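You operate a simulated robot arm through the tools that you are given. There is no shell and no other tool.

You are at the controls of a simulated robot arm. One attempt, no reset.

Task
Warm the black bung to 40 C and push it into the steel pocket.
Fine: warm it on the red plate, stand the old bung on the steel top, fit the new one while warm; heat knob off. Set down upright: what you pick out.

It is judged by the outcome, as a careful person would: the job done as asked, and still so three seconds after it is handed in. It fails if anything else is knocked over, pushed out of place, dropped, spilled or broken.

Robot
A 6-joint arm with a two-finger parallel gripper, fixed in place. Base frame: the origin is on the floor under the middle of its stand, x ahead of it, y to its left, z up; the work surface is at about z = 0.9. Lengths are in m, angles in rad, forces in N, time in s.
With the tool pointing down near the work surface it reaches from about 0.24 to 0.66 m from the base axis. Its first joint turns from -1.152 to 1.152 rad. Payload 2.9 kg.
Tool frame: the origin (TCP) lies between the finger pads and is the grasp point; the fingertips stand 0.03 m ahead of it; z points along the fingers, y is the line along which they close. The gripper opens to 0.11 m. The fingers are 0.02 m wide and 0.01 m thick; the gripper's body (0.048 by 0.112 m) begins 0.055 m behind the TCP.
Orientation is told as [roll, pitch, yaw] about the base's x, y, z axes, in that order, counted from this pose: with the fingers straight down and closing along the base's y, the tool's x points along the base's -x, its y along +y and its z along -z.

Tools
- The arm moves only by the tool servo_tool. Its argument "increments" is a list of rows, each a list of 7 numbers: the shift along the base's x, y, z in units of 25 mm (1.0 is 25 mm), then the turn, a rotation vector about the base's x, y, z in units of 6 degrees (1.0 is 6 degrees), then the closure, from 0 (fully open) to 1 (shut). In form: [[x, y, z, rx, ry, rz, claw], ...]. A call has 1 to 20 rows; each row shifts and turns the commanded pose from where the row before left it. A call with a number of a shift or a turn outside -1 to 1 is refused whole. Rows are played at 5 a second. More than 0.05 m and 0.15 rad between two rows, or a gripper value outside its range, and nothing of the call is played. Where a pose cannot be reached the arm comes as near as it can. A force on the tool above 40 N (or 10 N above the force at the start of the call, whichever is more), or a blocked arm, ends the call early, and 0.2 s more pass. The fingers move at their own pace (about 0.108 m/s each) and stop on an object; they squeeze with about 21 N. The grip force told is the motor's: it shows also when the fingers shut on nothing. Time passes only in rows, and 0.2 s behind the last, so rows that do not move let the fingers close. It gives the time, the measured TCP pose, the force on the tool (base axes), the opening and the grip force at its end, in the units of the frame above (readings bear some noise), with the torque about the TCP (base axes, N m) and any sound that the robot's microphone picked up.
- Cameras (640 x 400 px; columns grow to the right, rows downward): "scene" is fixed at [0.0442, 0.4116, 1.4052]; the picture's right is [-0.97, -0.25, 0.00], its down [-0.10, 0.37, -0.92] and it looks along [0.23, -0.89, -0.39] (base axes); focal length 354 px, centre (320, 200). "wrist" rides on the gripper at [0.072, 0.017, -0.103] in the tool frame; the picture's right is [-0.23, 0.97, 0.00], its down [-0.76, -0.18, -0.62] and it looks along [-0.61, -0.14, 0.78] (tool axes); focal length 222 px, centre (320, 200). There is no depth. A picture from a camera that has moved, and an enlarged one, comes with that camera's place and axes in the base frame and with its lens.
- snapshot(camera): a new picture of that camera. It takes no simulated time.
- enlarge(camera, box): a new picture of the part [left, top, right, bottom] of that camera's present view, enlarged. It takes no simulated time.
- finish_job(): hands the job in; it is judged then, once.

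Nothing tells you positions but the pictures and the camera data. Unless the task says otherwise, let go and move clear before handing in.

The tools are called after ">>>" as name(argument=value, ...) on one line, values as JSON. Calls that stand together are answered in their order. servo_tool: Moves the arm, as the interface text tells. Its arguments: {"type":"object","properties":{"increments":{"type":"array","items":{"type":"array","items":{"type":"number"}}}},"required":["increments"]} The other tools are called the same way: snapshot (camera) takes a picture; enlarge (camera, box) takes an enlarged picture of a part of a camera's view; finish_job () hands the job in.

At the start:

```text
clock: 0.0
eef_pos: [0.427, -0.1676, 1.2164]
tcp_rot: [0.0, 0.0, -0.002]
contact_force: [0.0, -0.1, -0.2]
ft_torque: [-0.01, -0.02, 0.01]
opening: 0.11
finger_force: 0.1
```

scene: 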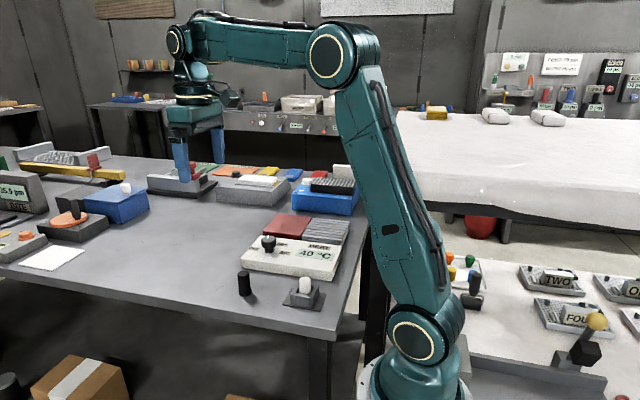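
wrist: 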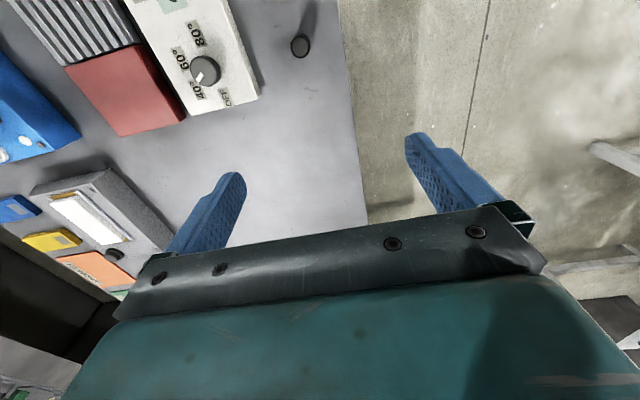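

I see a bench with a heater box (red plate, ribbed plate, knob, "40 °C" display), a black bung standing near it, and a steel block with a whitish old bung in it. I will look closer before moving.

>>> enlarge(camera="scene", box=[220, 200, 380, 320])

>>> enlarge(camera="scene", box=[0, 130, 240, 290])

>>> enlarge(camera="wrist", box=[0, 0, 360, 225])

>>> enlarge(camera="scene", box=[440, 240, 640, 400])

```text
3.33 times, centred on (300, 260) of scene
camera zoom: at [0.0442, 0.4116, 1.4052], right [-0.97, -0.25, 0.0], down [-0.1, 0.37, -0.92], along [0.23, -0.89, -0.39], focal length 1179 px, centre (387, 0)
```

zoom: 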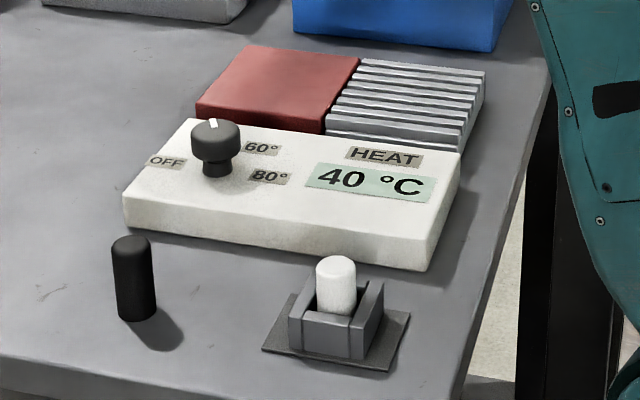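

```text
2.50 times, centred on (120, 210) of scene
camera zoom: at [0.0442, 0.4116, 1.4052], right [-0.97, -0.25, 0.0], down [-0.1, 0.37, -0.92], along [0.23, -0.89, -0.39], focal length 884 px, centre (820, 175)
```

zoom: 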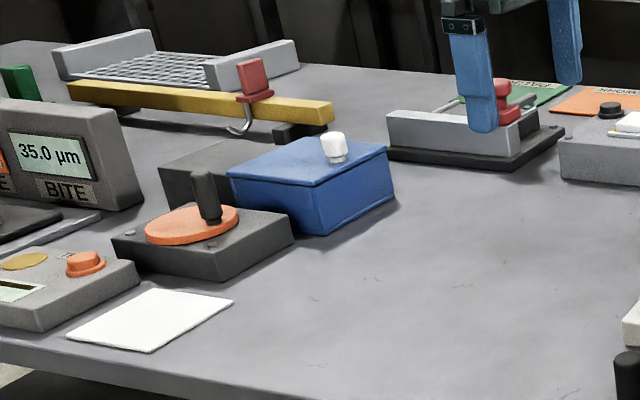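

```text
1.78 times, centred on (180, 112) of wrist
camera zoom: at [0.3552, -0.1517, 1.3207], right [0.23, 0.97, 0.0], down [0.76, -0.18, 0.62], along [0.61, -0.14, -0.78], focal length 395 px, centre (569, 356)
```

zoom: 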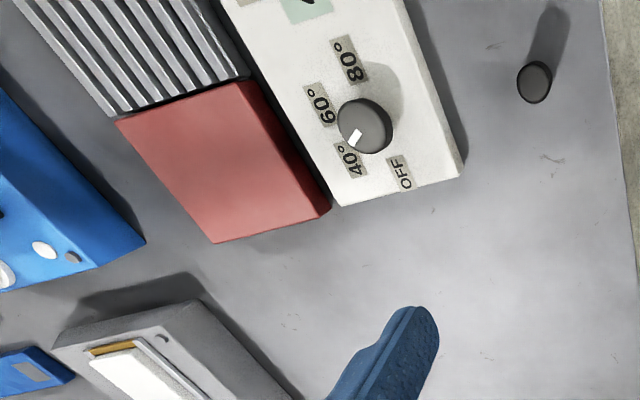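

```text
2.50 times, centred on (540, 320) of scene
camera zoom: at [0.0442, 0.4116, 1.4052], right [-0.97, -0.25, 0.0], down [-0.1, 0.37, -0.92], along [0.23, -0.89, -0.39], focal length 884 px, centre (-230, -100)
```

zoom: 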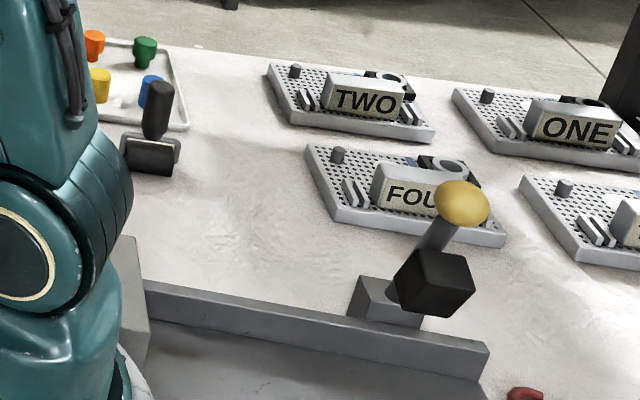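

The knob is at about (0.37, -0.32) and appears set to 40; the red plate is at about (0.37, -0.47), the black bung stands at about (0.37, -0.18), and the pocket with the white old bung is at about (0.23, -0.19). I move the wrist camera over the pocket for a better look.

>>> servo_tool(increments=[[-0.856, -0.18, -0.53, 0, 0, 0, 0], [-0.856, -0.18, -0.53, 0, 0, 0, 0], [-0.856, -0.18, -0.53, 0, 0, 0, 0], [-0.856, -0.18, -0.53, 0, 0, 0, 0], [-0.856, -0.18, -0.53, 0, 0, 0, 0], [0, 0, 0, 0, 0, 0, 0]])

>>> snapshot(camera="wrist")

>>> snapshot(camera="scene")

```text
clock: 1.4
eef_pos: [0.3188, -0.1897, 1.1499]
tcp_rot: [-0.001, 0.002, 0.001]
contact_force: [-0.1, -0.1, -0.1]
ft_torque: [0.01, -0.02, 0.01]
opening: 0.1101
finger_force: 0.0
```

```text
taken
camera wrist: at [0.2483, -0.1736, 1.2531], right [0.23, 0.97, 0.0], down [0.76, -0.18, 0.62], along [0.61, -0.14, -0.78], focal length 222 px, centre (320, 200)
```

wrist: 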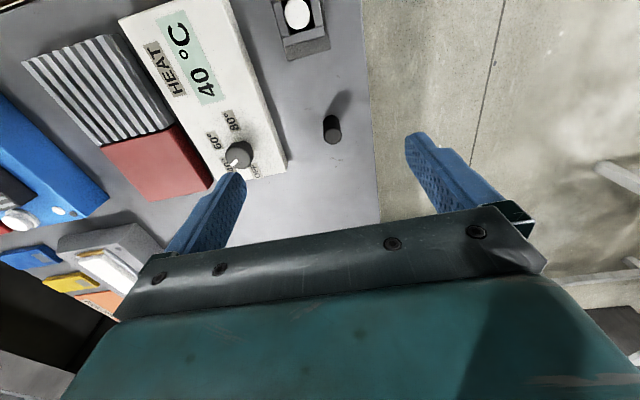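

```text
taken
```

scene: 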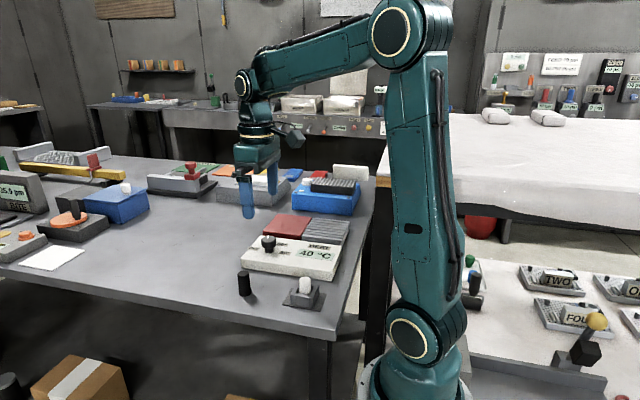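

>>> enlarge(camera="wrist", box=[240, 0, 360, 75])

>>> enlarge(camera="scene", box=[270, 260, 334, 300])

>>> enlarge(camera="wrist", box=[130, 0, 290, 200])

```text
5.33 times, centred on (300, 38) of wrist
camera zoom: at [0.2483, -0.1736, 1.2531], right [0.23, 0.97, 0.0], down [0.76, -0.18, 0.62], along [0.61, -0.14, -0.78], focal length 1185 px, centre (427, 1067)
```

zoom: 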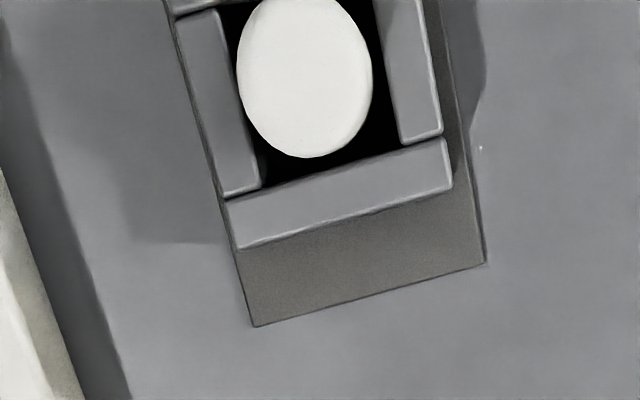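

```text
10.00 times, centred on (302, 280) of scene
camera zoom: at [0.0442, 0.4116, 1.4052], right [-0.97, -0.25, 0.0], down [-0.1, 0.37, -0.92], along [0.23, -0.89, -0.39], focal length 3537 px, centre (500, -600)
```

zoom: 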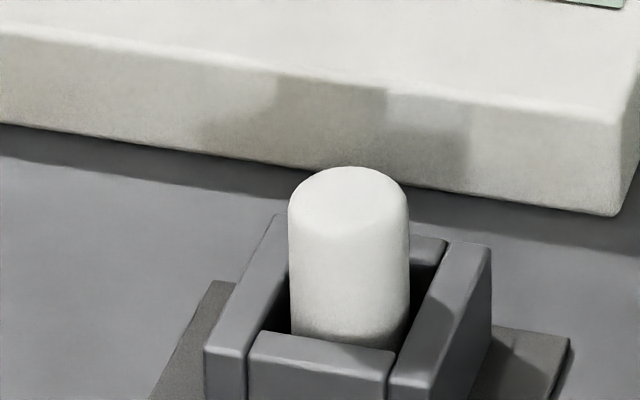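

```text
2.00 times, centred on (210, 100) of wrist
camera zoom: at [0.2483, -0.1736, 1.2531], right [0.23, 0.97, 0.0], down [0.76, -0.18, 0.62], along [0.61, -0.14, -0.78], focal length 444 px, centre (540, 400)
```

zoom: 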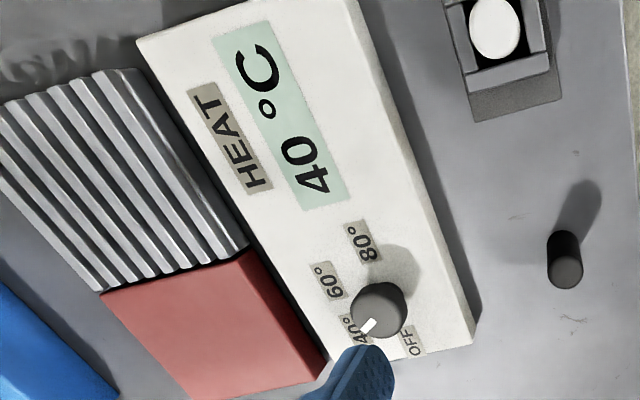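

The pocket is axis-aligned, centred near (0.2365, -0.195), with wall tops at about z 0.924; the knob's mark is on 40. I'll measure the black bung more closely before grasping it.

>>> enlarge(camera="scene", box=[212, 260, 276, 300])

>>> enlarge(camera="wrist", box=[290, 80, 386, 140])

```text
10.00 times, centred on (244, 280) of scene
camera zoom: at [0.0442, 0.4116, 1.4052], right [-0.97, -0.25, 0.0], down [-0.1, 0.37, -0.92], along [0.23, -0.89, -0.39], focal length 3537 px, centre (1080, -600)
```

zoom: 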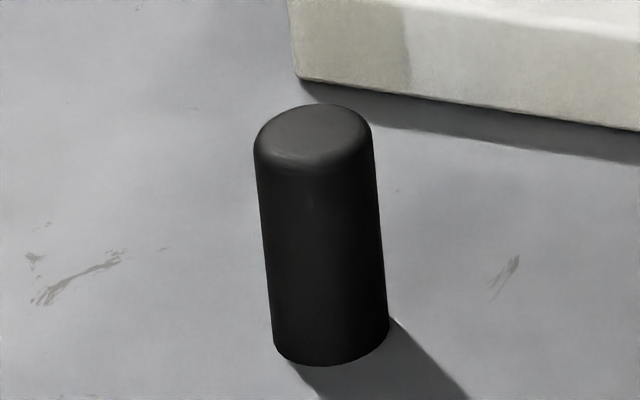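

```text
6.67 times, centred on (338, 110) of wrist
camera zoom: at [0.2483, -0.1736, 1.2531], right [0.23, 0.97, 0.0], down [0.76, -0.18, 0.62], along [0.61, -0.14, -0.78], focal length 1481 px, centre (200, 800)
```

zoom: 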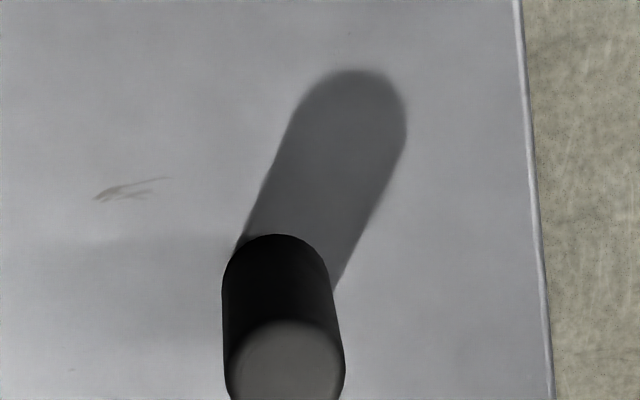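

The black bung is about 26 mm wide and 52 mm tall, standing at about (0.374, -0.184). I move the half-closed gripper above it and check alignment from there.

>>> servo_tool(increments=[[0.368, 0.038, -0.867, 0, 0, 0, 0.4], [0.368, 0.038, -0.867, 0, 0, 0, 0.4], [0.368, 0.038, -0.867, 0, 0, 0, 0.4], [0.368, 0.038, -0.867, 0, 0, 0, 0.4], [0.368, 0.038, -0.867, 0, 0, 0, 0.4], [0.368, 0.038, -0.867, 0, 0, 0, 0.4], [0, 0, 0, 0, 0, 0, 0.4]])

>>> snapshot(camera="wrist")

>>> enlarge(camera="scene", box=[180, 200, 340, 300])

```text
clock: 3.0
eef_pos: [0.3755, -0.1831, 1.0199]
tcp_rot: [0.0, 0.0, -0.001]
contact_force: [-1.1, -0.4, 0.7]
ft_torque: [-0.02, 0.05, -0.01]
opening: 0.066
finger_force: 0.1
```

```text
taken
camera wrist: at [0.3035, -0.1671, 1.1246], right [0.23, 0.97, 0.0], down [0.76, -0.18, 0.62], along [0.61, -0.14, -0.78], focal length 222 px, centre (320, 200)
```

wrist: 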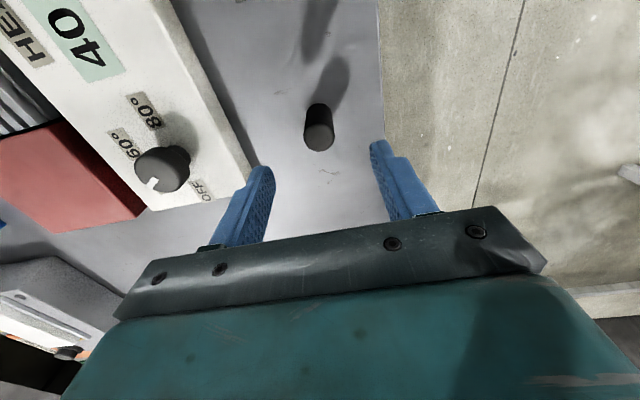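

```text
4.00 times, centred on (260, 250) of scene
camera zoom: at [0.0442, 0.4116, 1.4052], right [-0.97, -0.25, 0.0], down [-0.1, 0.37, -0.92], along [0.23, -0.89, -0.39], focal length 1415 px, centre (560, 0)
```

zoom: 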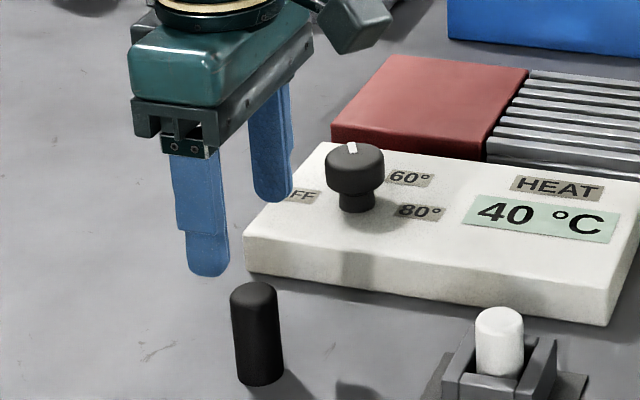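

The bung lies between the fingers in the wrist view; I zoom to check its centre exactly.

>>> enlarge(camera="wrist", box=[256, 90, 384, 170])

```text
5.00 times, centred on (320, 130) of wrist
camera zoom: at [0.3035, -0.1671, 1.1246], right [0.23, 0.97, 0.0], down [0.76, -0.18, 0.62], along [0.61, -0.14, -0.78], focal length 1111 px, centre (320, 550)
```

zoom: 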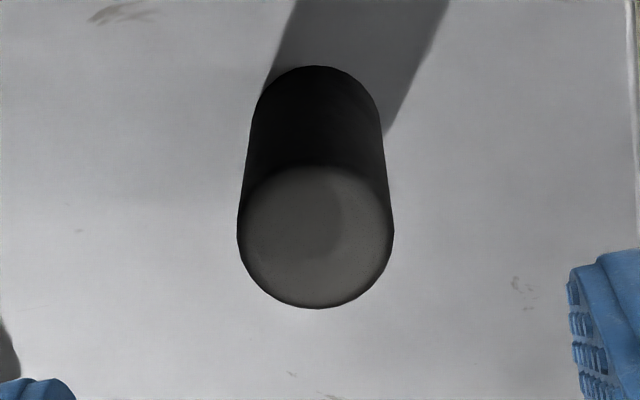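

The bung's centre is at about (0.375, -0.1846), so I shift 1.5 mm in y, descend so the fingertips are about 26 mm above the bench, and close.

>>> servo_tool(increments=[[0, -0.06, -0.64, 0, 0, 0, 0.4], [0, 0, -0.64, 0, 0, 0, 0.4], [0, 0, -0.64, 0, 0, 0, 0.4], [0, 0, -0.64, 0, 0, 0, 0.4], [0, 0, 0, 0, 0, 0, 0.6], [0, 0, 0, 0, 0, 0, 1.0], [0, 0, 0, 0, 0, 0, 1.0], [0, 0, 0, 0, 0, 0, 1.0]])

>>> enlarge(camera="scene", box=[180, 220, 308, 300])

>>> snapshot(camera="wrist")

```text
clock: 4.8
eef_pos: [0.3746, -0.1867, 0.9562]
tcp_rot: [0.001, 0.002, 0.0]
contact_force: [0.3, -0.8, 0.0]
ft_torque: [-0.02, 0.01, 0.0]
opening: 0.0246
finger_force: 20.7
```

```text
5.00 times, centred on (244, 260) of scene
camera zoom: at [0.0442, 0.4116, 1.4052], right [-0.97, -0.25, 0.0], down [-0.1, 0.37, -0.92], along [0.23, -0.89, -0.39], focal length 1769 px, centre (700, -100)
```

zoom: 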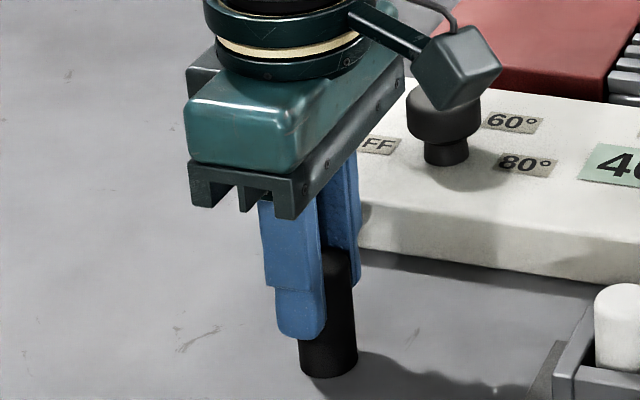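

```text
taken
camera wrist: at [0.3032, -0.1709, 1.0607], right [0.23, 0.97, 0.0], down [0.76, -0.18, 0.62], along [0.61, -0.14, -0.78], focal length 222 px, centre (320, 200)
```

wrist: 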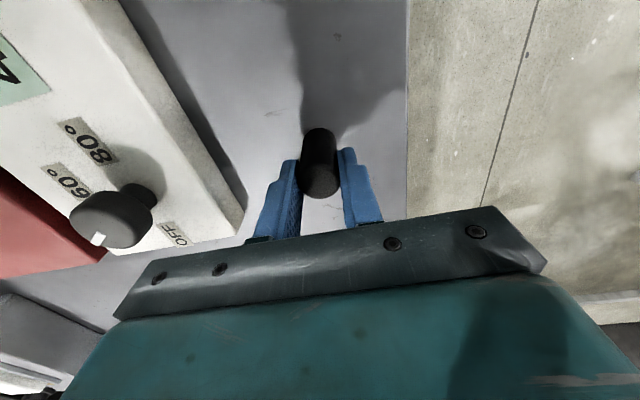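

The bung is gripped (opening 24.6 mm). I lift it and carry it over the knob to above the red plate.

>>> servo_tool(increments=[[0, 0, 0.5, 0, 0, 0, 1], [0, 0, 0.9, 0, 0, 0, 1], [0, 0, 0.9, 0, 0, 0, 1], [0, 0, 0.9, 0, 0, 0, 1], [0, 0, 0.9, 0, 0, 0, 1], [0, -0.5, 0.3, 0, 0, 0, 1], [0, -1, 0, 0, 0, 0, 1], [0, -1, 0, 0, 0, 0, 1], [0, -1, 0, 0, 0, 0, 1], [0, -1, 0, 0, 0, 0, 1], [0, -1, 0, 0, 0, 0, 1], [0, -1, 0, 0, 0, 0, 1], [0, -1, 0, 0, 0, 0, 1], [0, -1, 0, 0, 0, 0, 1], [0, -1, 0, 0, 0, 0, 1], [0, -1, 0, 0, 0, 0, 1], [0, -0.9, 0, 0, 0, 0, 1], [0, 0, 0, 0, 0, 0, 1]])

>>> snapshot(camera="wrist")

>>> snapshot(camera="scene")

```text
clock: 8.6
eef_pos: [0.3749, -0.4693, 1.0676]
tcp_rot: [0.0, -0.001, 0.0]
contact_force: [0.0, 0.7, -0.4]
ft_torque: [0.0, 0.02, -0.01]
opening: 0.0244
finger_force: 20.8
```

```text
taken
camera wrist: at [0.3033, -0.4543, 1.1709], right [0.23, 0.97, 0.0], down [0.76, -0.18, 0.62], along [0.61, -0.14, -0.78], focal length 222 px, centre (320, 200)
```

wrist: 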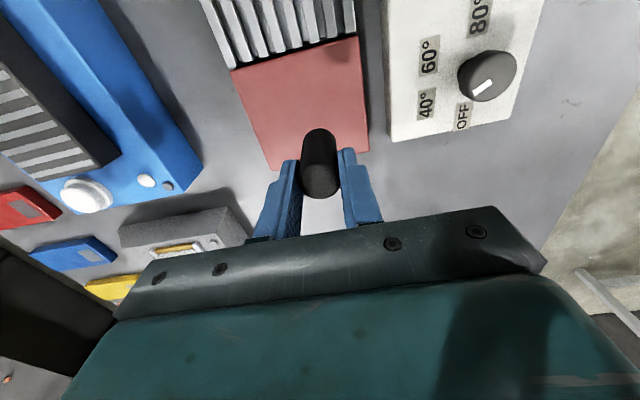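

```text
taken
```

scene: 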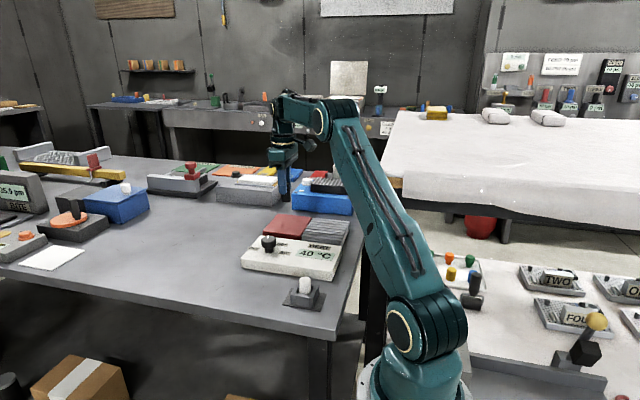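

The bung is over the red plate (x 0.32–0.436, y -0.55 to -0.42). I lower it toward the plate, slowing near contact.

>>> servo_tool(increments=[[0, -0.3, -0.8, 0, 0, 0, 1], [0, 0, -0.8, 0, 0, 0, 1], [0, 0, -0.8, 0, 0, 0, 1], [0, 0, -0.6, 0, 0, 0, 1], [0, 0, -0.3, 0, 0, 0, 1], [0, 0, 0, 0, 0, 0, 1]])

>>> enlarge(camera="scene", box=[244, 180, 372, 260])

>>> enlarge(camera="wrist", box=[224, 50, 416, 200])

```text
clock: 10.0
eef_pos: [0.3751, -0.4787, 0.9863]
tcp_rot: [-0.001, -0.004, 0.0]
contact_force: [-1.6, 2.6, 10.0]
ft_torque: [0.18, 0.09, 0.0]
opening: 0.0249
finger_force: 20.5
```

```text
5.00 times, centred on (308, 220) of scene
camera zoom: at [0.044, 0.4118, 1.4051], right [-0.97, -0.25, 0.0], down [-0.1, 0.37, -0.92], along [0.23, -0.89, -0.39], focal length 1769 px, centre (380, 100)
```

zoom: 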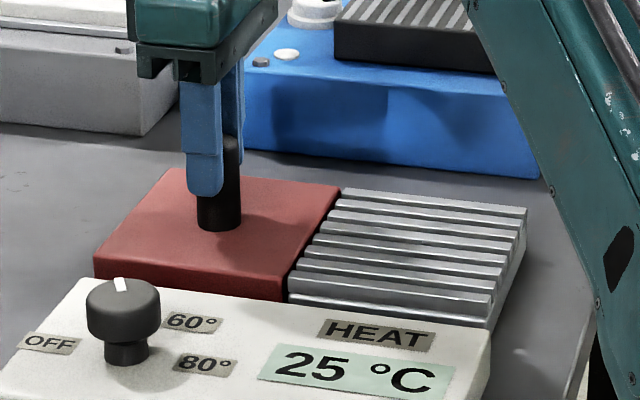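

```text
2.67 times, centred on (320, 125) of wrist
camera zoom: at [0.3036, -0.463, 1.0902], right [0.23, 0.97, 0.0], down [0.76, -0.18, 0.62], along [0.61, -0.14, -0.78], focal length 592 px, centre (320, 400)
```

zoom: 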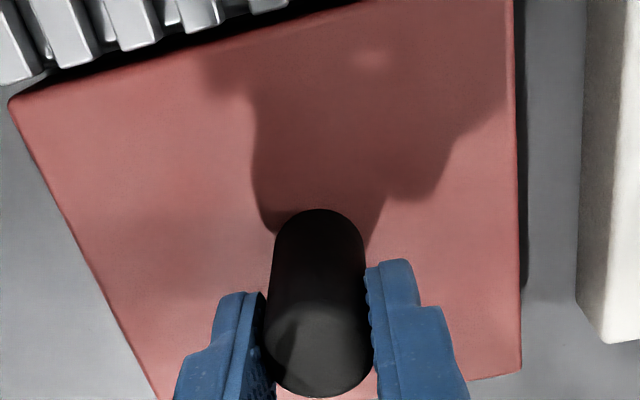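

Contact is felt (10 N) and the display has dropped to 25 °C, so it now shows the bung's temperature. I ease the pressure, release, and rise clear.

>>> servo_tool(increments=[[0, 0, 0.04, 0, 0, 0, 1], [0, 0, 0, 0, 0, 0, 0.7], [0, 0, 0, 0, 0, 0, 0.5], [0, 0, 0, 0, 0, 0, 0.45], [0, 0, 0.4, 0, 0, 0, 0.45], [0, 0, 0.8, 0, 0, 0, 0.45], [0, 0, 0.9, 0, 0, 0, 0.45]])

>>> enlarge(camera="scene", box=[244, 180, 372, 260])

>>> snapshot(camera="wrist")

```text
clock: 11.6
eef_pos: [0.3743, -0.4795, 1.0398]
tcp_rot: [0.001, -0.001, -0.001]
contact_force: [-0.7, -0.1, -0.4]
ft_torque: [-0.01, -0.01, -0.01]
opening: 0.0606
finger_force: 0.1
```

```text
5.00 times, centred on (308, 220) of scene
camera zoom: at [0.0442, 0.4116, 1.4052], right [-0.97, -0.25, 0.0], down [-0.1, 0.37, -0.92], along [0.23, -0.89, -0.39], focal length 1769 px, centre (380, 100)
```

zoom: 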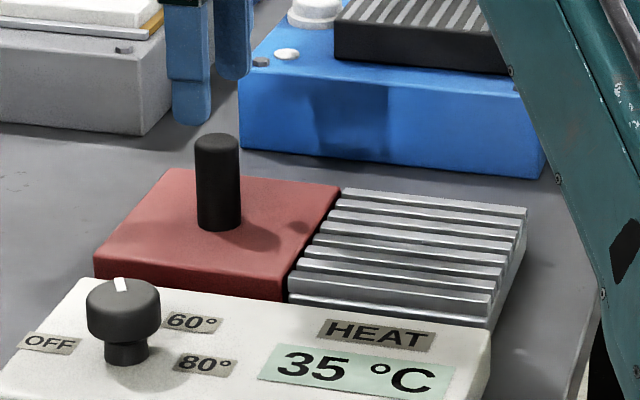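

```text
taken
camera wrist: at [0.3032, -0.4634, 1.1423], right [0.23, 0.97, 0.0], down [0.76, -0.18, 0.62], along [0.61, -0.14, -0.78], focal length 222 px, centre (320, 200)
```

wrist: 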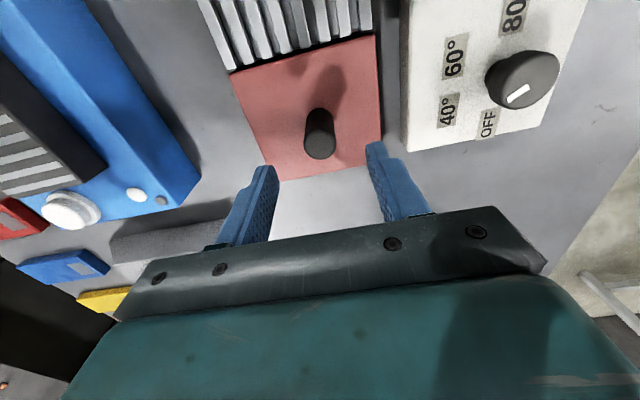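

The display reads 35 °C and climbing; the bung stands upright on the plate. I now move over to the old bung while it warms.

>>> servo_tool(increments=[[-0.3, 0.8, 0.5, 0, 0, 0, 0.45], [-0.47, 0.97, 0.3, 0, 0, 0, 0.45], [-0.47, 0.97, 0, 0, 0, 0, 0.45], [-0.47, 0.97, 0, 0, 0, 0, 0.45], [-0.47, 0.97, 0, 0, 0, 0, 0.45], [-0.47, 0.97, 0, 0, 0, 0, 0.45]])

>>> enlarge(camera="scene", box=[244, 180, 372, 260])

```text
clock: 13.0
eef_pos: [0.3086, -0.3393, 1.057]
tcp_rot: [-0.001, 0.0, 0.0]
contact_force: [-0.5, 0.3, 0.3]
ft_torque: [0.02, 0.0, -0.01]
opening: 0.0605
finger_force: 0.0
```

```text
5.00 times, centred on (308, 220) of scene
camera zoom: at [0.0442, 0.4116, 1.4052], right [-0.97, -0.25, 0.0], down [-0.1, 0.37, -0.92], along [0.23, -0.89, -0.39], focal length 1769 px, centre (380, 100)
```

zoom: 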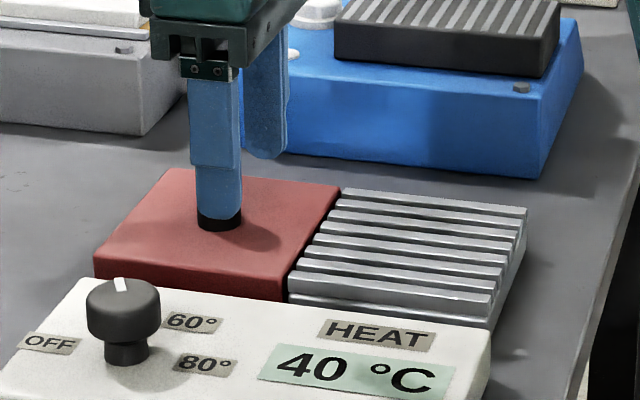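

The display reads 40 °C. I continue to the old bung and check whether the reading holds.

>>> servo_tool(increments=[[-0.47, 0.97, 0, 0, 0, 0, 0.45], [-0.47, 0.97, 0, 0, 0, 0, 0.45], [-0.47, 0.97, 0, 0, 0, 0, 0.45], [-0.47, 0.97, 0, 0, 0, 0, 0.45], [-0.47, 0.97, 0, 0, 0, 0, 0.45], [-0.54, 0.92, -0.5, 0, 0, 0, 0.45], [0, 0, -0.5, 0, 0, 0, 0.45], [0, 0, 0, 0, 0, 0, 0.45]])

>>> enlarge(camera="scene", box=[220, 180, 380, 310])

>>> snapshot(camera="wrist")

>>> enlarge(camera="wrist", box=[256, 80, 384, 180])

```text
clock: 14.8
eef_pos: [0.2377, -0.1921, 1.0327]
tcp_rot: [0.001, 0.0, 0.0]
contact_force: [0.2, -0.1, 0.2]
ft_torque: [-0.02, -0.02, -0.01]
opening: 0.0606
finger_force: 0.0
```

```text
3.08 times, centred on (300, 245) of scene
camera zoom: at [0.0442, 0.4116, 1.4052], right [-0.97, -0.25, 0.0], down [-0.1, 0.37, -0.92], along [0.23, -0.89, -0.39], focal length 1088 px, centre (382, 62)
```

zoom: 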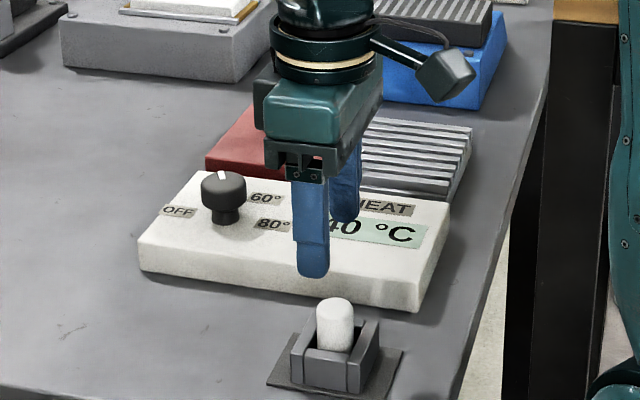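

```text
taken
camera wrist: at [0.1653, -0.1769, 1.1368], right [0.23, 0.97, 0.0], down [0.76, -0.18, 0.62], along [0.61, -0.14, -0.78], focal length 222 px, centre (320, 200)
```

wrist: 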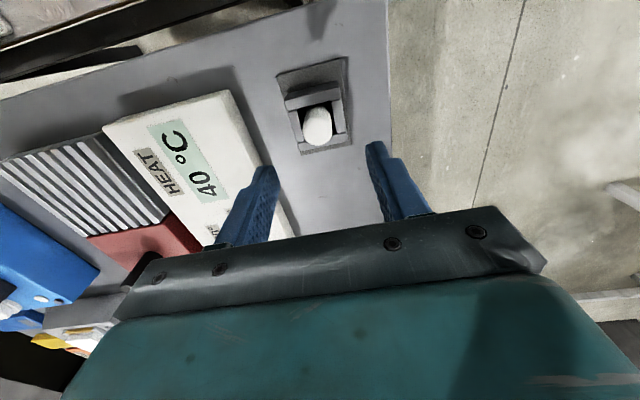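

```text
4.00 times, centred on (320, 130) of wrist
camera zoom: at [0.1653, -0.1769, 1.1368], right [0.23, 0.97, 0.0], down [0.76, -0.18, 0.62], along [0.61, -0.14, -0.78], focal length 888 px, centre (320, 480)
```

zoom: 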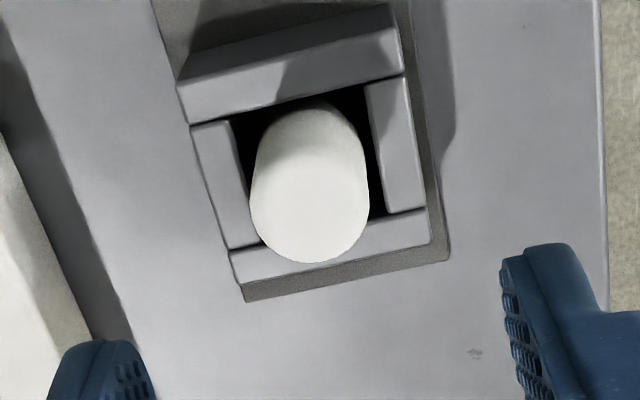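

The display still holds 40 °C. The old bung is centred at about (0.2345, -0.1957); I shift a few mm, descend with tips just above the pocket walls (tips at z≈0.932), and close.

>>> servo_tool(increments=[[-0.13, -0.14, -0.7, 0, 0, 0, 0.45], [0, 0, -0.7, 0, 0, 0, 0.45], [0, 0, -0.7, 0, 0, 0, 0.45], [0, 0, -0.7, 0, 0, 0, 0.45], [0, 0, 0, 0, 0, 0, 0.6], [0, 0, 0, 0, 0, 0, 1.0], [0, 0, 0, 0, 0, 0, 1.0], [0, 0, 0, 0, 0, 0, 1.0]])

>>> enlarge(camera="scene", box=[220, 180, 380, 310])

>>> snapshot(camera="wrist")

```text
clock: 16.6
eef_pos: [0.2321, -0.1974, 0.9621]
tcp_rot: [0.0, 0.001, 0.001]
contact_force: [0.6, 0.1, -0.1]
ft_torque: [0.0, 0.02, 0.01]
opening: 0.0248
finger_force: 20.7
```

```text
3.08 times, centred on (300, 245) of scene
camera zoom: at [0.0442, 0.4116, 1.4052], right [-0.97, -0.25, 0.0], down [-0.1, 0.37, -0.92], along [0.23, -0.89, -0.39], focal length 1088 px, centre (382, 62)
```

zoom: 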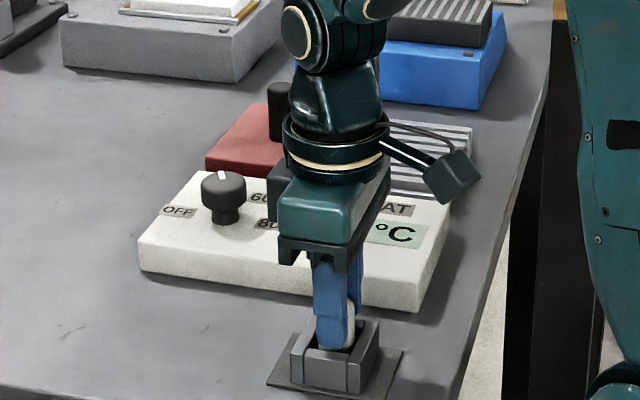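

```text
taken
camera wrist: at [0.1609, -0.1816, 1.066], right [0.23, 0.97, 0.0], down [0.76, -0.18, 0.62], along [0.61, -0.14, -0.78], focal length 222 px, centre (320, 200)
```

wrist: 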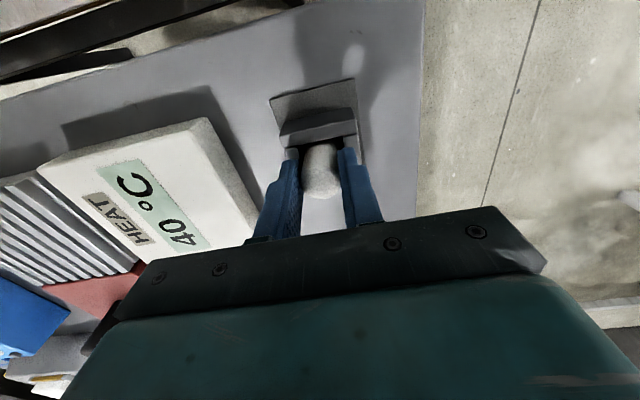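

The old bung is gripped (24.8 mm). I pull it straight up gently and watch the force.

>>> servo_tool(increments=[[0, 0, 0.2, 0, 0, 0, 1], [0, 0, 0.2, 0, 0, 0, 1], [0, 0, 0.2, 0, 0, 0, 1]])

>>> enlarge(camera="scene", box=[260, 240, 340, 300])

```text
clock: 17.4
eef_pos: [0.2317, -0.197, 0.9774]
tcp_rot: [0.0, -0.002, 0.0]
contact_force: [0.2, -0.1, -0.9]
ft_torque: [0.0, 0.0, 0.02]
opening: 0.0247
finger_force: 21.1
```

```text
6.67 times, centred on (300, 270) of scene
camera zoom: at [0.0442, 0.4116, 1.4052], right [-0.97, -0.25, 0.0], down [-0.1, 0.37, -0.92], along [0.23, -0.89, -0.39], focal length 2358 px, centre (453, -267)
```

zoom: 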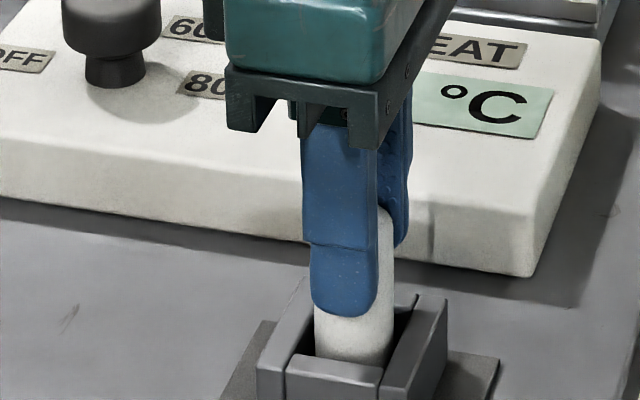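

The old bung slides out freely. I lift it clear and carry it to a free patch of the bench top at about (0.45, -0.21).

>>> servo_tool(increments=[[0, 0, 0.8, 0, 0, 0, 1], [0, 0, 0.9, 0, 0, 0, 1], [0, 0, 0.8, 0, 0, 0, 1], [0.7, 0, 0, 0, 0, 0, 1], [1, 0, 0, 0, 0, 0, 1], [1, -0.1, 0, 0, 0, 0, 1], [1, -0.1, 0, 0, 0, 0, 1], [1, -0.1, 0, 0, 0, 0, 1], [1, -0.1, 0, 0, 0, 0, 1], [1, -0.1, 0, 0, 0, 0, 1], [1, 0, 0, 0, 0, 0, 1], [1, 0, -0.5, 0, 0, 0, 1], [0, 0, -1, 0, 0, 0, 1], [0, 0, -0.5, 0, 0, 0, 1], [0, 0, 0, 0, 0, 0, 1]])

>>> enlarge(camera="scene", box=[140, 180, 340, 305])

>>> snapshot(camera="wrist")

```text
clock: 20.6
eef_pos: [0.4514, -0.2111, 0.9902]
tcp_rot: [0.001, 0.001, 0.0]
contact_force: [0.2, 0.0, -0.3]
ft_torque: [0.01, 0.0, 0.01]
opening: 0.0241
finger_force: 21.2
```

```text
3.20 times, centred on (240, 242) of scene
camera zoom: at [0.0442, 0.4116, 1.4052], right [-0.97, -0.25, 0.0], down [-0.1, 0.37, -0.92], along [0.23, -0.89, -0.39], focal length 1132 px, centre (576, 64)
```

zoom: 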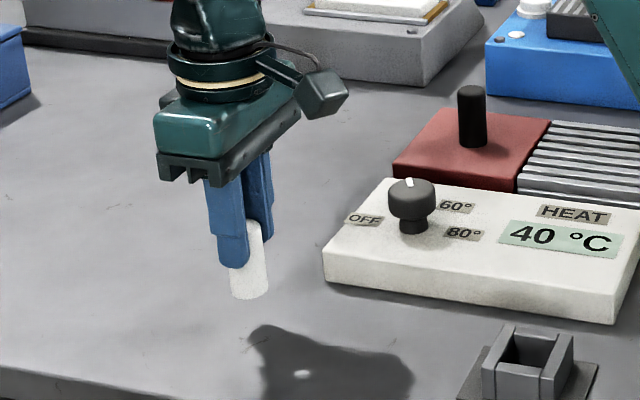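

```text
taken
camera wrist: at [0.3793, -0.195, 1.0945], right [0.23, 0.97, 0.0], down [0.76, -0.18, 0.62], along [0.61, -0.14, -0.78], focal length 222 px, centre (320, 200)
```

wrist: 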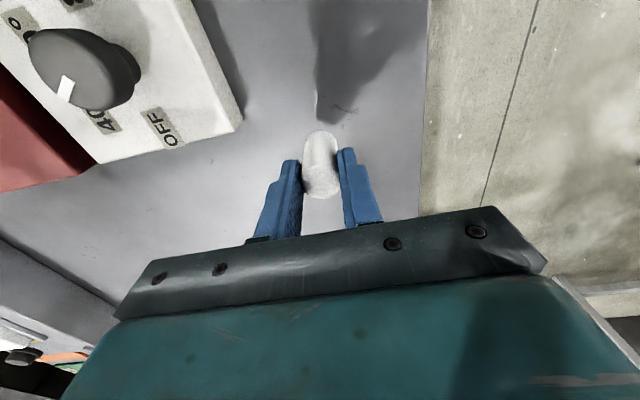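

The old bung hangs upright about 30 mm above clear bench. I lower it in small steps until contact.

>>> servo_tool(increments=[[0, 0, -0.5, 0, 0, 0, 1], [0, 0, -0.4, 0, 0, 0, 1], [0, 0, -0.1, 0, 0, 0, 1], [0, 0, -0.05, 0, 0, 0, 1], [0, 0, 0, 0, 0, 0, 1]])

>>> enlarge(camera="scene", box=[180, 230, 260, 280])

```text
clock: 21.8
eef_pos: [0.4499, -0.2092, 0.9657]
tcp_rot: [0.0, -0.001, -0.001]
contact_force: [0.2, -0.5, -0.4]
ft_torque: [0.01, 0.03, -0.03]
opening: 0.0241
finger_force: 20.9
```

```text
8.00 times, centred on (220, 255) of scene
camera zoom: at [0.0442, 0.4116, 1.4052], right [-0.97, -0.25, 0.0], down [-0.1, 0.37, -0.92], along [0.23, -0.89, -0.39], focal length 2830 px, centre (1120, -240)
```

zoom: 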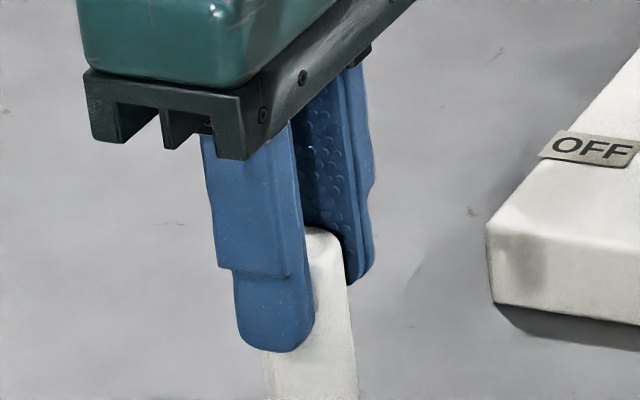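

>>> servo_tool(increments=[[0, 0, -0.1, 0, 0, 0, 1], [0, 0, -0.06, 0, 0, 0, 1], [0, 0, 0, 0, 0, 0, 1]])

>>> enlarge(camera="scene", box=[180, 250, 260, 300])

```text
clock: 22.6
eef_pos: [0.4509, -0.2101, 0.9609]
tcp_rot: [-0.003, -0.005, -0.001]
contact_force: [-4.6, 1.3, 20.3]
ft_torque: [0.15, 0.21, 0.01]
opening: 0.024
finger_force: 21.7
```

```text
8.00 times, centred on (220, 275) of scene
camera zoom: at [0.0438, 0.4118, 1.4051], right [-0.97, -0.25, 0.0], down [-0.1, 0.37, -0.92], along [0.23, -0.89, -0.39], focal length 2830 px, centre (1120, -400)
```

zoom: 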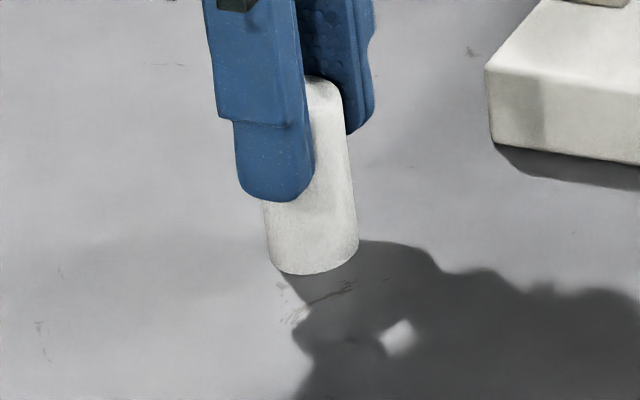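

It's in firm contact with the bench (20 N). I ease off about 0.8 mm, release, and rise straight up.

>>> servo_tool(increments=[[0, 0, 0.03, 0, 0, 0, 1], [0, 0, 0, 0, 0, 0, 0.75], [0, 0, 0, 0, 0, 0, 0.6], [0, 0, 0, 0, 0, 0, 0.45], [0, 0, 0.3, 0, 0, 0, 0.45], [0, 0, 0.8, 0, 0, 0, 0.45], [0, 0, 1, 0, 0, 0, 0.45], [0, 0, 1, 0, 0, 0, 0.45]])

>>> enlarge(camera="scene", box=[140, 180, 340, 305])

```text
clock: 24.4
eef_pos: [0.4512, -0.211, 1.037]
tcp_rot: [-0.001, 0.0, -0.001]
contact_force: [-0.6, 0.3, -0.3]
ft_torque: [-0.01, 0.01, -0.03]
opening: 0.0606
finger_force: 0.0
```

```text
3.20 times, centred on (240, 242) of scene
camera zoom: at [0.0442, 0.4116, 1.4052], right [-0.97, -0.25, 0.0], down [-0.1, 0.37, -0.92], along [0.23, -0.89, -0.39], focal length 1132 px, centre (576, 64)
```

zoom: 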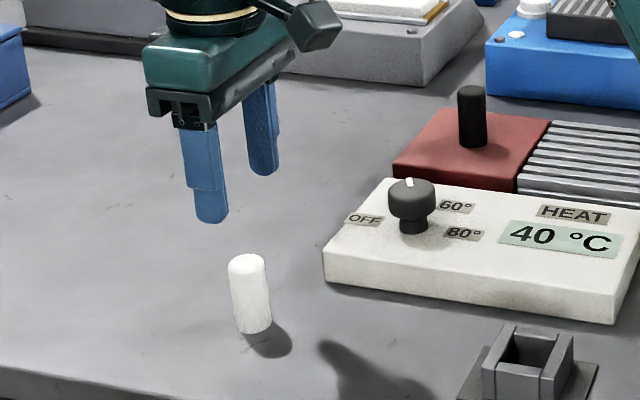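

The old bung stands upright and the display still reads 40 °C. I head back over the black bung on the plate and inspect the empty pocket.

>>> servo_tool(increments=[[-0.2, -0.5, 0.5, 0, 0, 0, 0.45], [-0.28, -0.97, 0.4, 0, 0, 0, 0.45], [-0.28, -0.97, 0, 0, 0, 0, 0.45], [-0.28, -0.97, 0, 0, 0, 0, 0.45], [-0.28, -0.97, 0, 0, 0, 0, 0.45], [-0.28, -0.97, 0, 0, 0, 0, 0.45], [-0.28, -0.97, 0, 0, 0, 0, 0.45], [-0.28, -0.97, 0, 0, 0, 0, 0.45], [-0.28, -0.97, 0, 0, 0, 0, 0.45], [-0.28, -0.97, 0, 0, 0, 0, 0.45], [-0.28, -0.97, 0, 0, 0, 0, 0.45], [-0.05, -0.45, 0, 0, 0, 0, 0.45], [0, 0, 0, 0, 0, 0, 0.45]])

>>> enlarge(camera="wrist", box=[240, 70, 400, 170])

>>> enlarge(camera="scene", box=[244, 180, 372, 260])

>>> enlarge(camera="scene", box=[270, 270, 334, 310])

```text
clock: 27.2
eef_pos: [0.3739, -0.4745, 1.062]
tcp_rot: [0.0, 0.001, 0.0]
contact_force: [-0.4, -0.5, 0.8]
ft_torque: [-0.04, 0.02, -0.01]
opening: 0.0603
finger_force: 0.1
```

```text
4.00 times, centred on (320, 120) of wrist
camera zoom: at [0.3024, -0.4594, 1.1657], right [0.23, 0.97, 0.0], down [0.76, -0.18, 0.62], along [0.61, -0.14, -0.78], focal length 888 px, centre (320, 520)
```

zoom: 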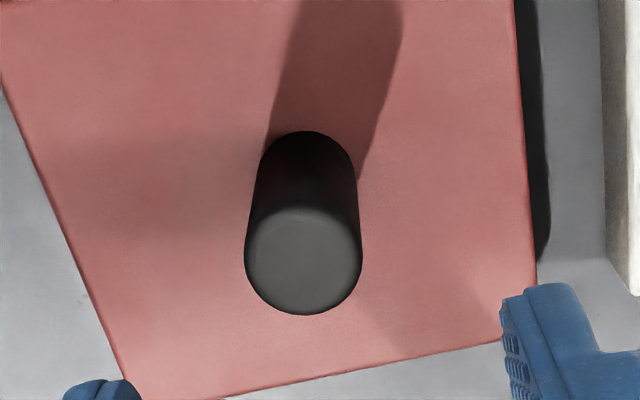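

```text
5.00 times, centred on (308, 220) of scene
camera zoom: at [0.0442, 0.4116, 1.4052], right [-0.97, -0.25, 0.0], down [-0.1, 0.37, -0.92], along [0.23, -0.89, -0.39], focal length 1769 px, centre (380, 100)
```

zoom: 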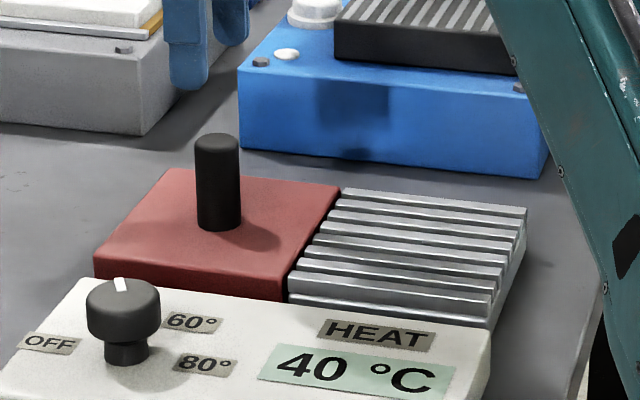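

```text
10.00 times, centred on (302, 290) of scene
camera zoom: at [0.0442, 0.4116, 1.4052], right [-0.97, -0.25, 0.0], down [-0.1, 0.37, -0.92], along [0.23, -0.89, -0.39], focal length 3537 px, centre (500, -700)
```

zoom: 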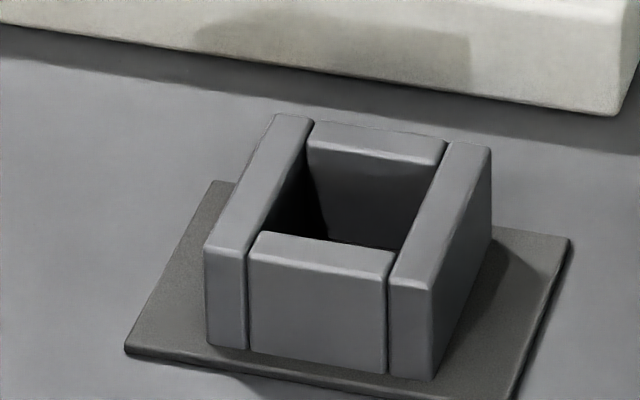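

The black bung is at about (0.374, -0.480) and reads 40 °C; the empty pocket is clean. I descend and grip it high enough (tips ~30 mm above its base) to clear the pocket walls later.

>>> servo_tool(increments=[[0, -0.22, -0.7, 0, 0, 0, 0.45], [0, 0, -0.8, 0, 0, 0, 0.45], [0, 0, -0.8, 0, 0, 0, 0.45], [0, 0, -0.56, 0, 0, 0, 0.45], [0, 0, 0, 0, 0, 0, 0.6], [0, 0, 0, 0, 0, 0, 1.0], [0, 0, 0, 0, 0, 0, 1.0], [0, 0, 0, 0, 0, 0, 1.0]])

>>> enlarge(camera="scene", box=[244, 180, 372, 260])

```text
clock: 29.0
eef_pos: [0.3731, -0.4805, 0.9902]
tcp_rot: [0.0, 0.0, -0.001]
contact_force: [-0.4, 0.2, -0.1]
ft_torque: [-0.02, -0.01, 0.0]
opening: 0.0246
finger_force: 20.9
```

```text
5.00 times, centred on (308, 220) of scene
camera zoom: at [0.0442, 0.4116, 1.4052], right [-0.97, -0.25, 0.0], down [-0.1, 0.37, -0.92], along [0.23, -0.89, -0.39], focal length 1769 px, centre (380, 100)
```

zoom: 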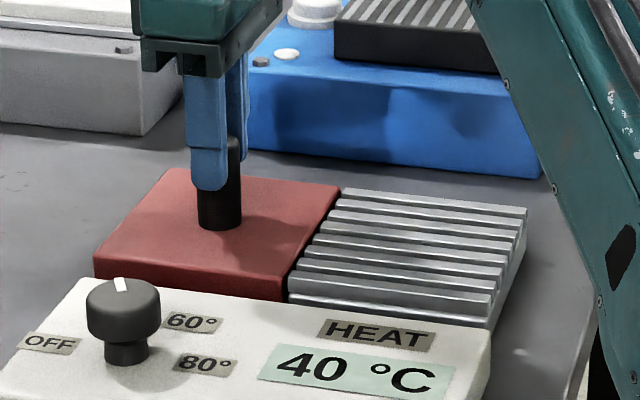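

Gripped at 40 °C. I lift and carry it promptly to just above the pocket.

>>> servo_tool(increments=[[0, 0, 0.8, 0, 0, 0, 1], [0, 0, 1, 0, 0, 0, 1], [0, 0, 1, 0, 0, 0, 1], [-0.462, 0.948, 0, 0, 0, 0, 1], [-0.462, 0.948, 0, 0, 0, 0, 1], [-0.462, 0.948, 0, 0, 0, 0, 1], [-0.462, 0.948, 0, 0, 0, 0, 1], [-0.462, 0.948, 0, 0, 0, 0, 1], [-0.462, 0.948, 0, 0, 0, 0, 1], [-0.462, 0.948, 0, 0, 0, 0, 1], [-0.462, 0.948, 0, 0, 0, 0, 1], [-0.462, 0.948, 0, 0, 0, 0, 1], [-0.462, 0.948, 0, 0, 0, 0, 1], [-0.462, 0.948, 0, 0, 0, 0, 1], [-0.462, 0.948, -0.5, 0, 0, 0, 1], [0, 0, -1, 0, 0, 0, 1], [0, 0, -0.5, 0, 0, 0, 1], [0, 0, 0, 0, 0, 0, 1]])

>>> enlarge(camera="scene", box=[260, 245, 340, 305])

>>> enlarge(camera="wrist", box=[240, 70, 400, 200])

>>> snapshot(camera="scene")

```text
clock: 32.8
eef_pos: [0.2342, -0.1963, 1.0077]
tcp_rot: [0.0, 0.002, -0.001]
contact_force: [0.3, -0.1, -0.8]
ft_torque: [-0.01, 0.01, 0.01]
opening: 0.0243
finger_force: 21.4
```

```text
6.67 times, centred on (300, 275) of scene
camera zoom: at [0.0442, 0.4116, 1.4052], right [-0.97, -0.25, 0.0], down [-0.1, 0.37, -0.92], along [0.23, -0.89, -0.39], focal length 2358 px, centre (453, -300)
```

zoom: 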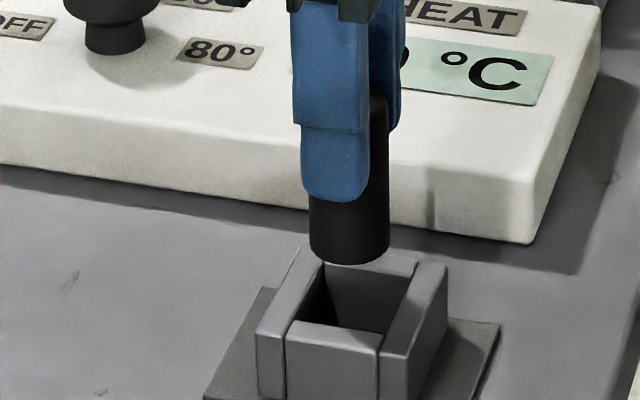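

```text
3.08 times, centred on (320, 135) of wrist
camera zoom: at [0.163, -0.1797, 1.1123], right [0.23, 0.97, 0.0], down [0.76, -0.18, 0.62], along [0.61, -0.14, -0.78], focal length 684 px, centre (320, 400)
```

zoom: 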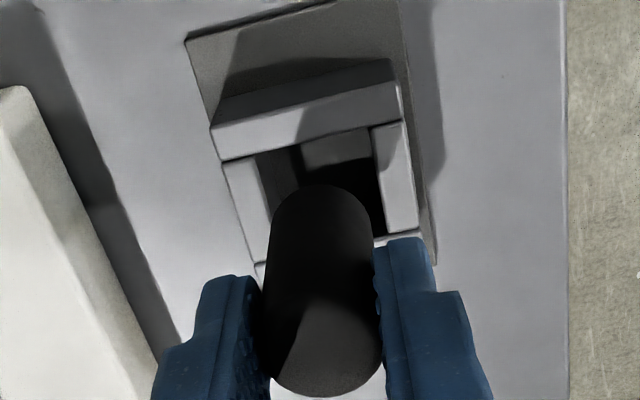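

```text
taken
```

scene: 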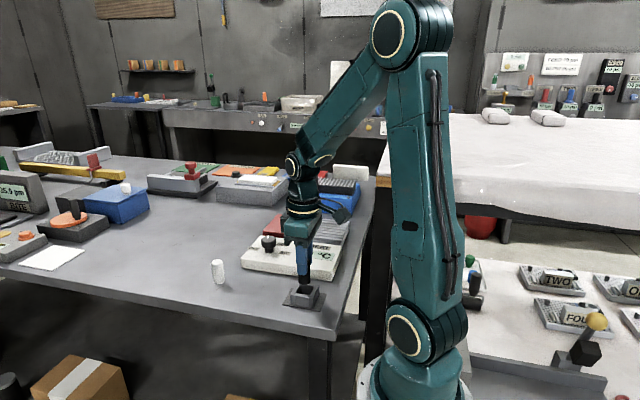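

The bung's bottom is within about 1 mm of the pocket's centre by both cameras. I shift 1 mm in -x and lower it in.

>>> servo_tool(increments=[[-0.04, 0, -0.3, 0, 0, 0, 1], [0, 0, -0.3, 0, 0, 0, 1], [0, 0, -0.3, 0, 0, 0, 1], [0, 0, -0.3, 0, 0, 0, 1], [0, 0, -0.3, 0, 0, 0, 1]])

>>> enlarge(camera="scene", box=[260, 245, 340, 305])

```text
clock: 34.0
eef_pos: [0.2347, -0.1968, 0.9724]
tcp_rot: [0.001, 0.0, 0.002]
contact_force: [-0.4, -0.7, -1.0]
ft_torque: [0.01, 0.01, 0.01]
opening: 0.0245
finger_force: 20.5
```

```text
6.67 times, centred on (300, 275) of scene
camera zoom: at [0.0442, 0.4116, 1.4052], right [-0.97, -0.25, 0.0], down [-0.1, 0.37, -0.92], along [0.23, -0.89, -0.39], focal length 2358 px, centre (453, -300)
```

zoom: 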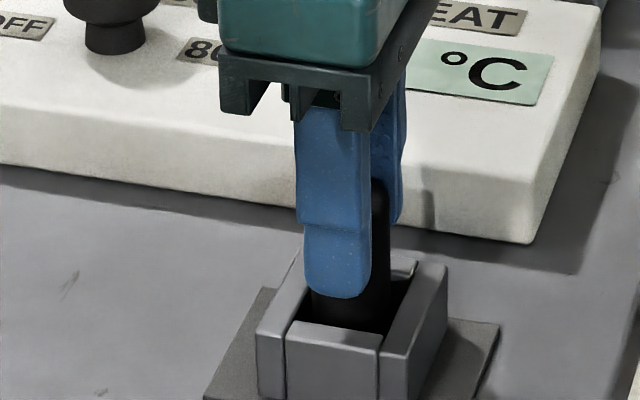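

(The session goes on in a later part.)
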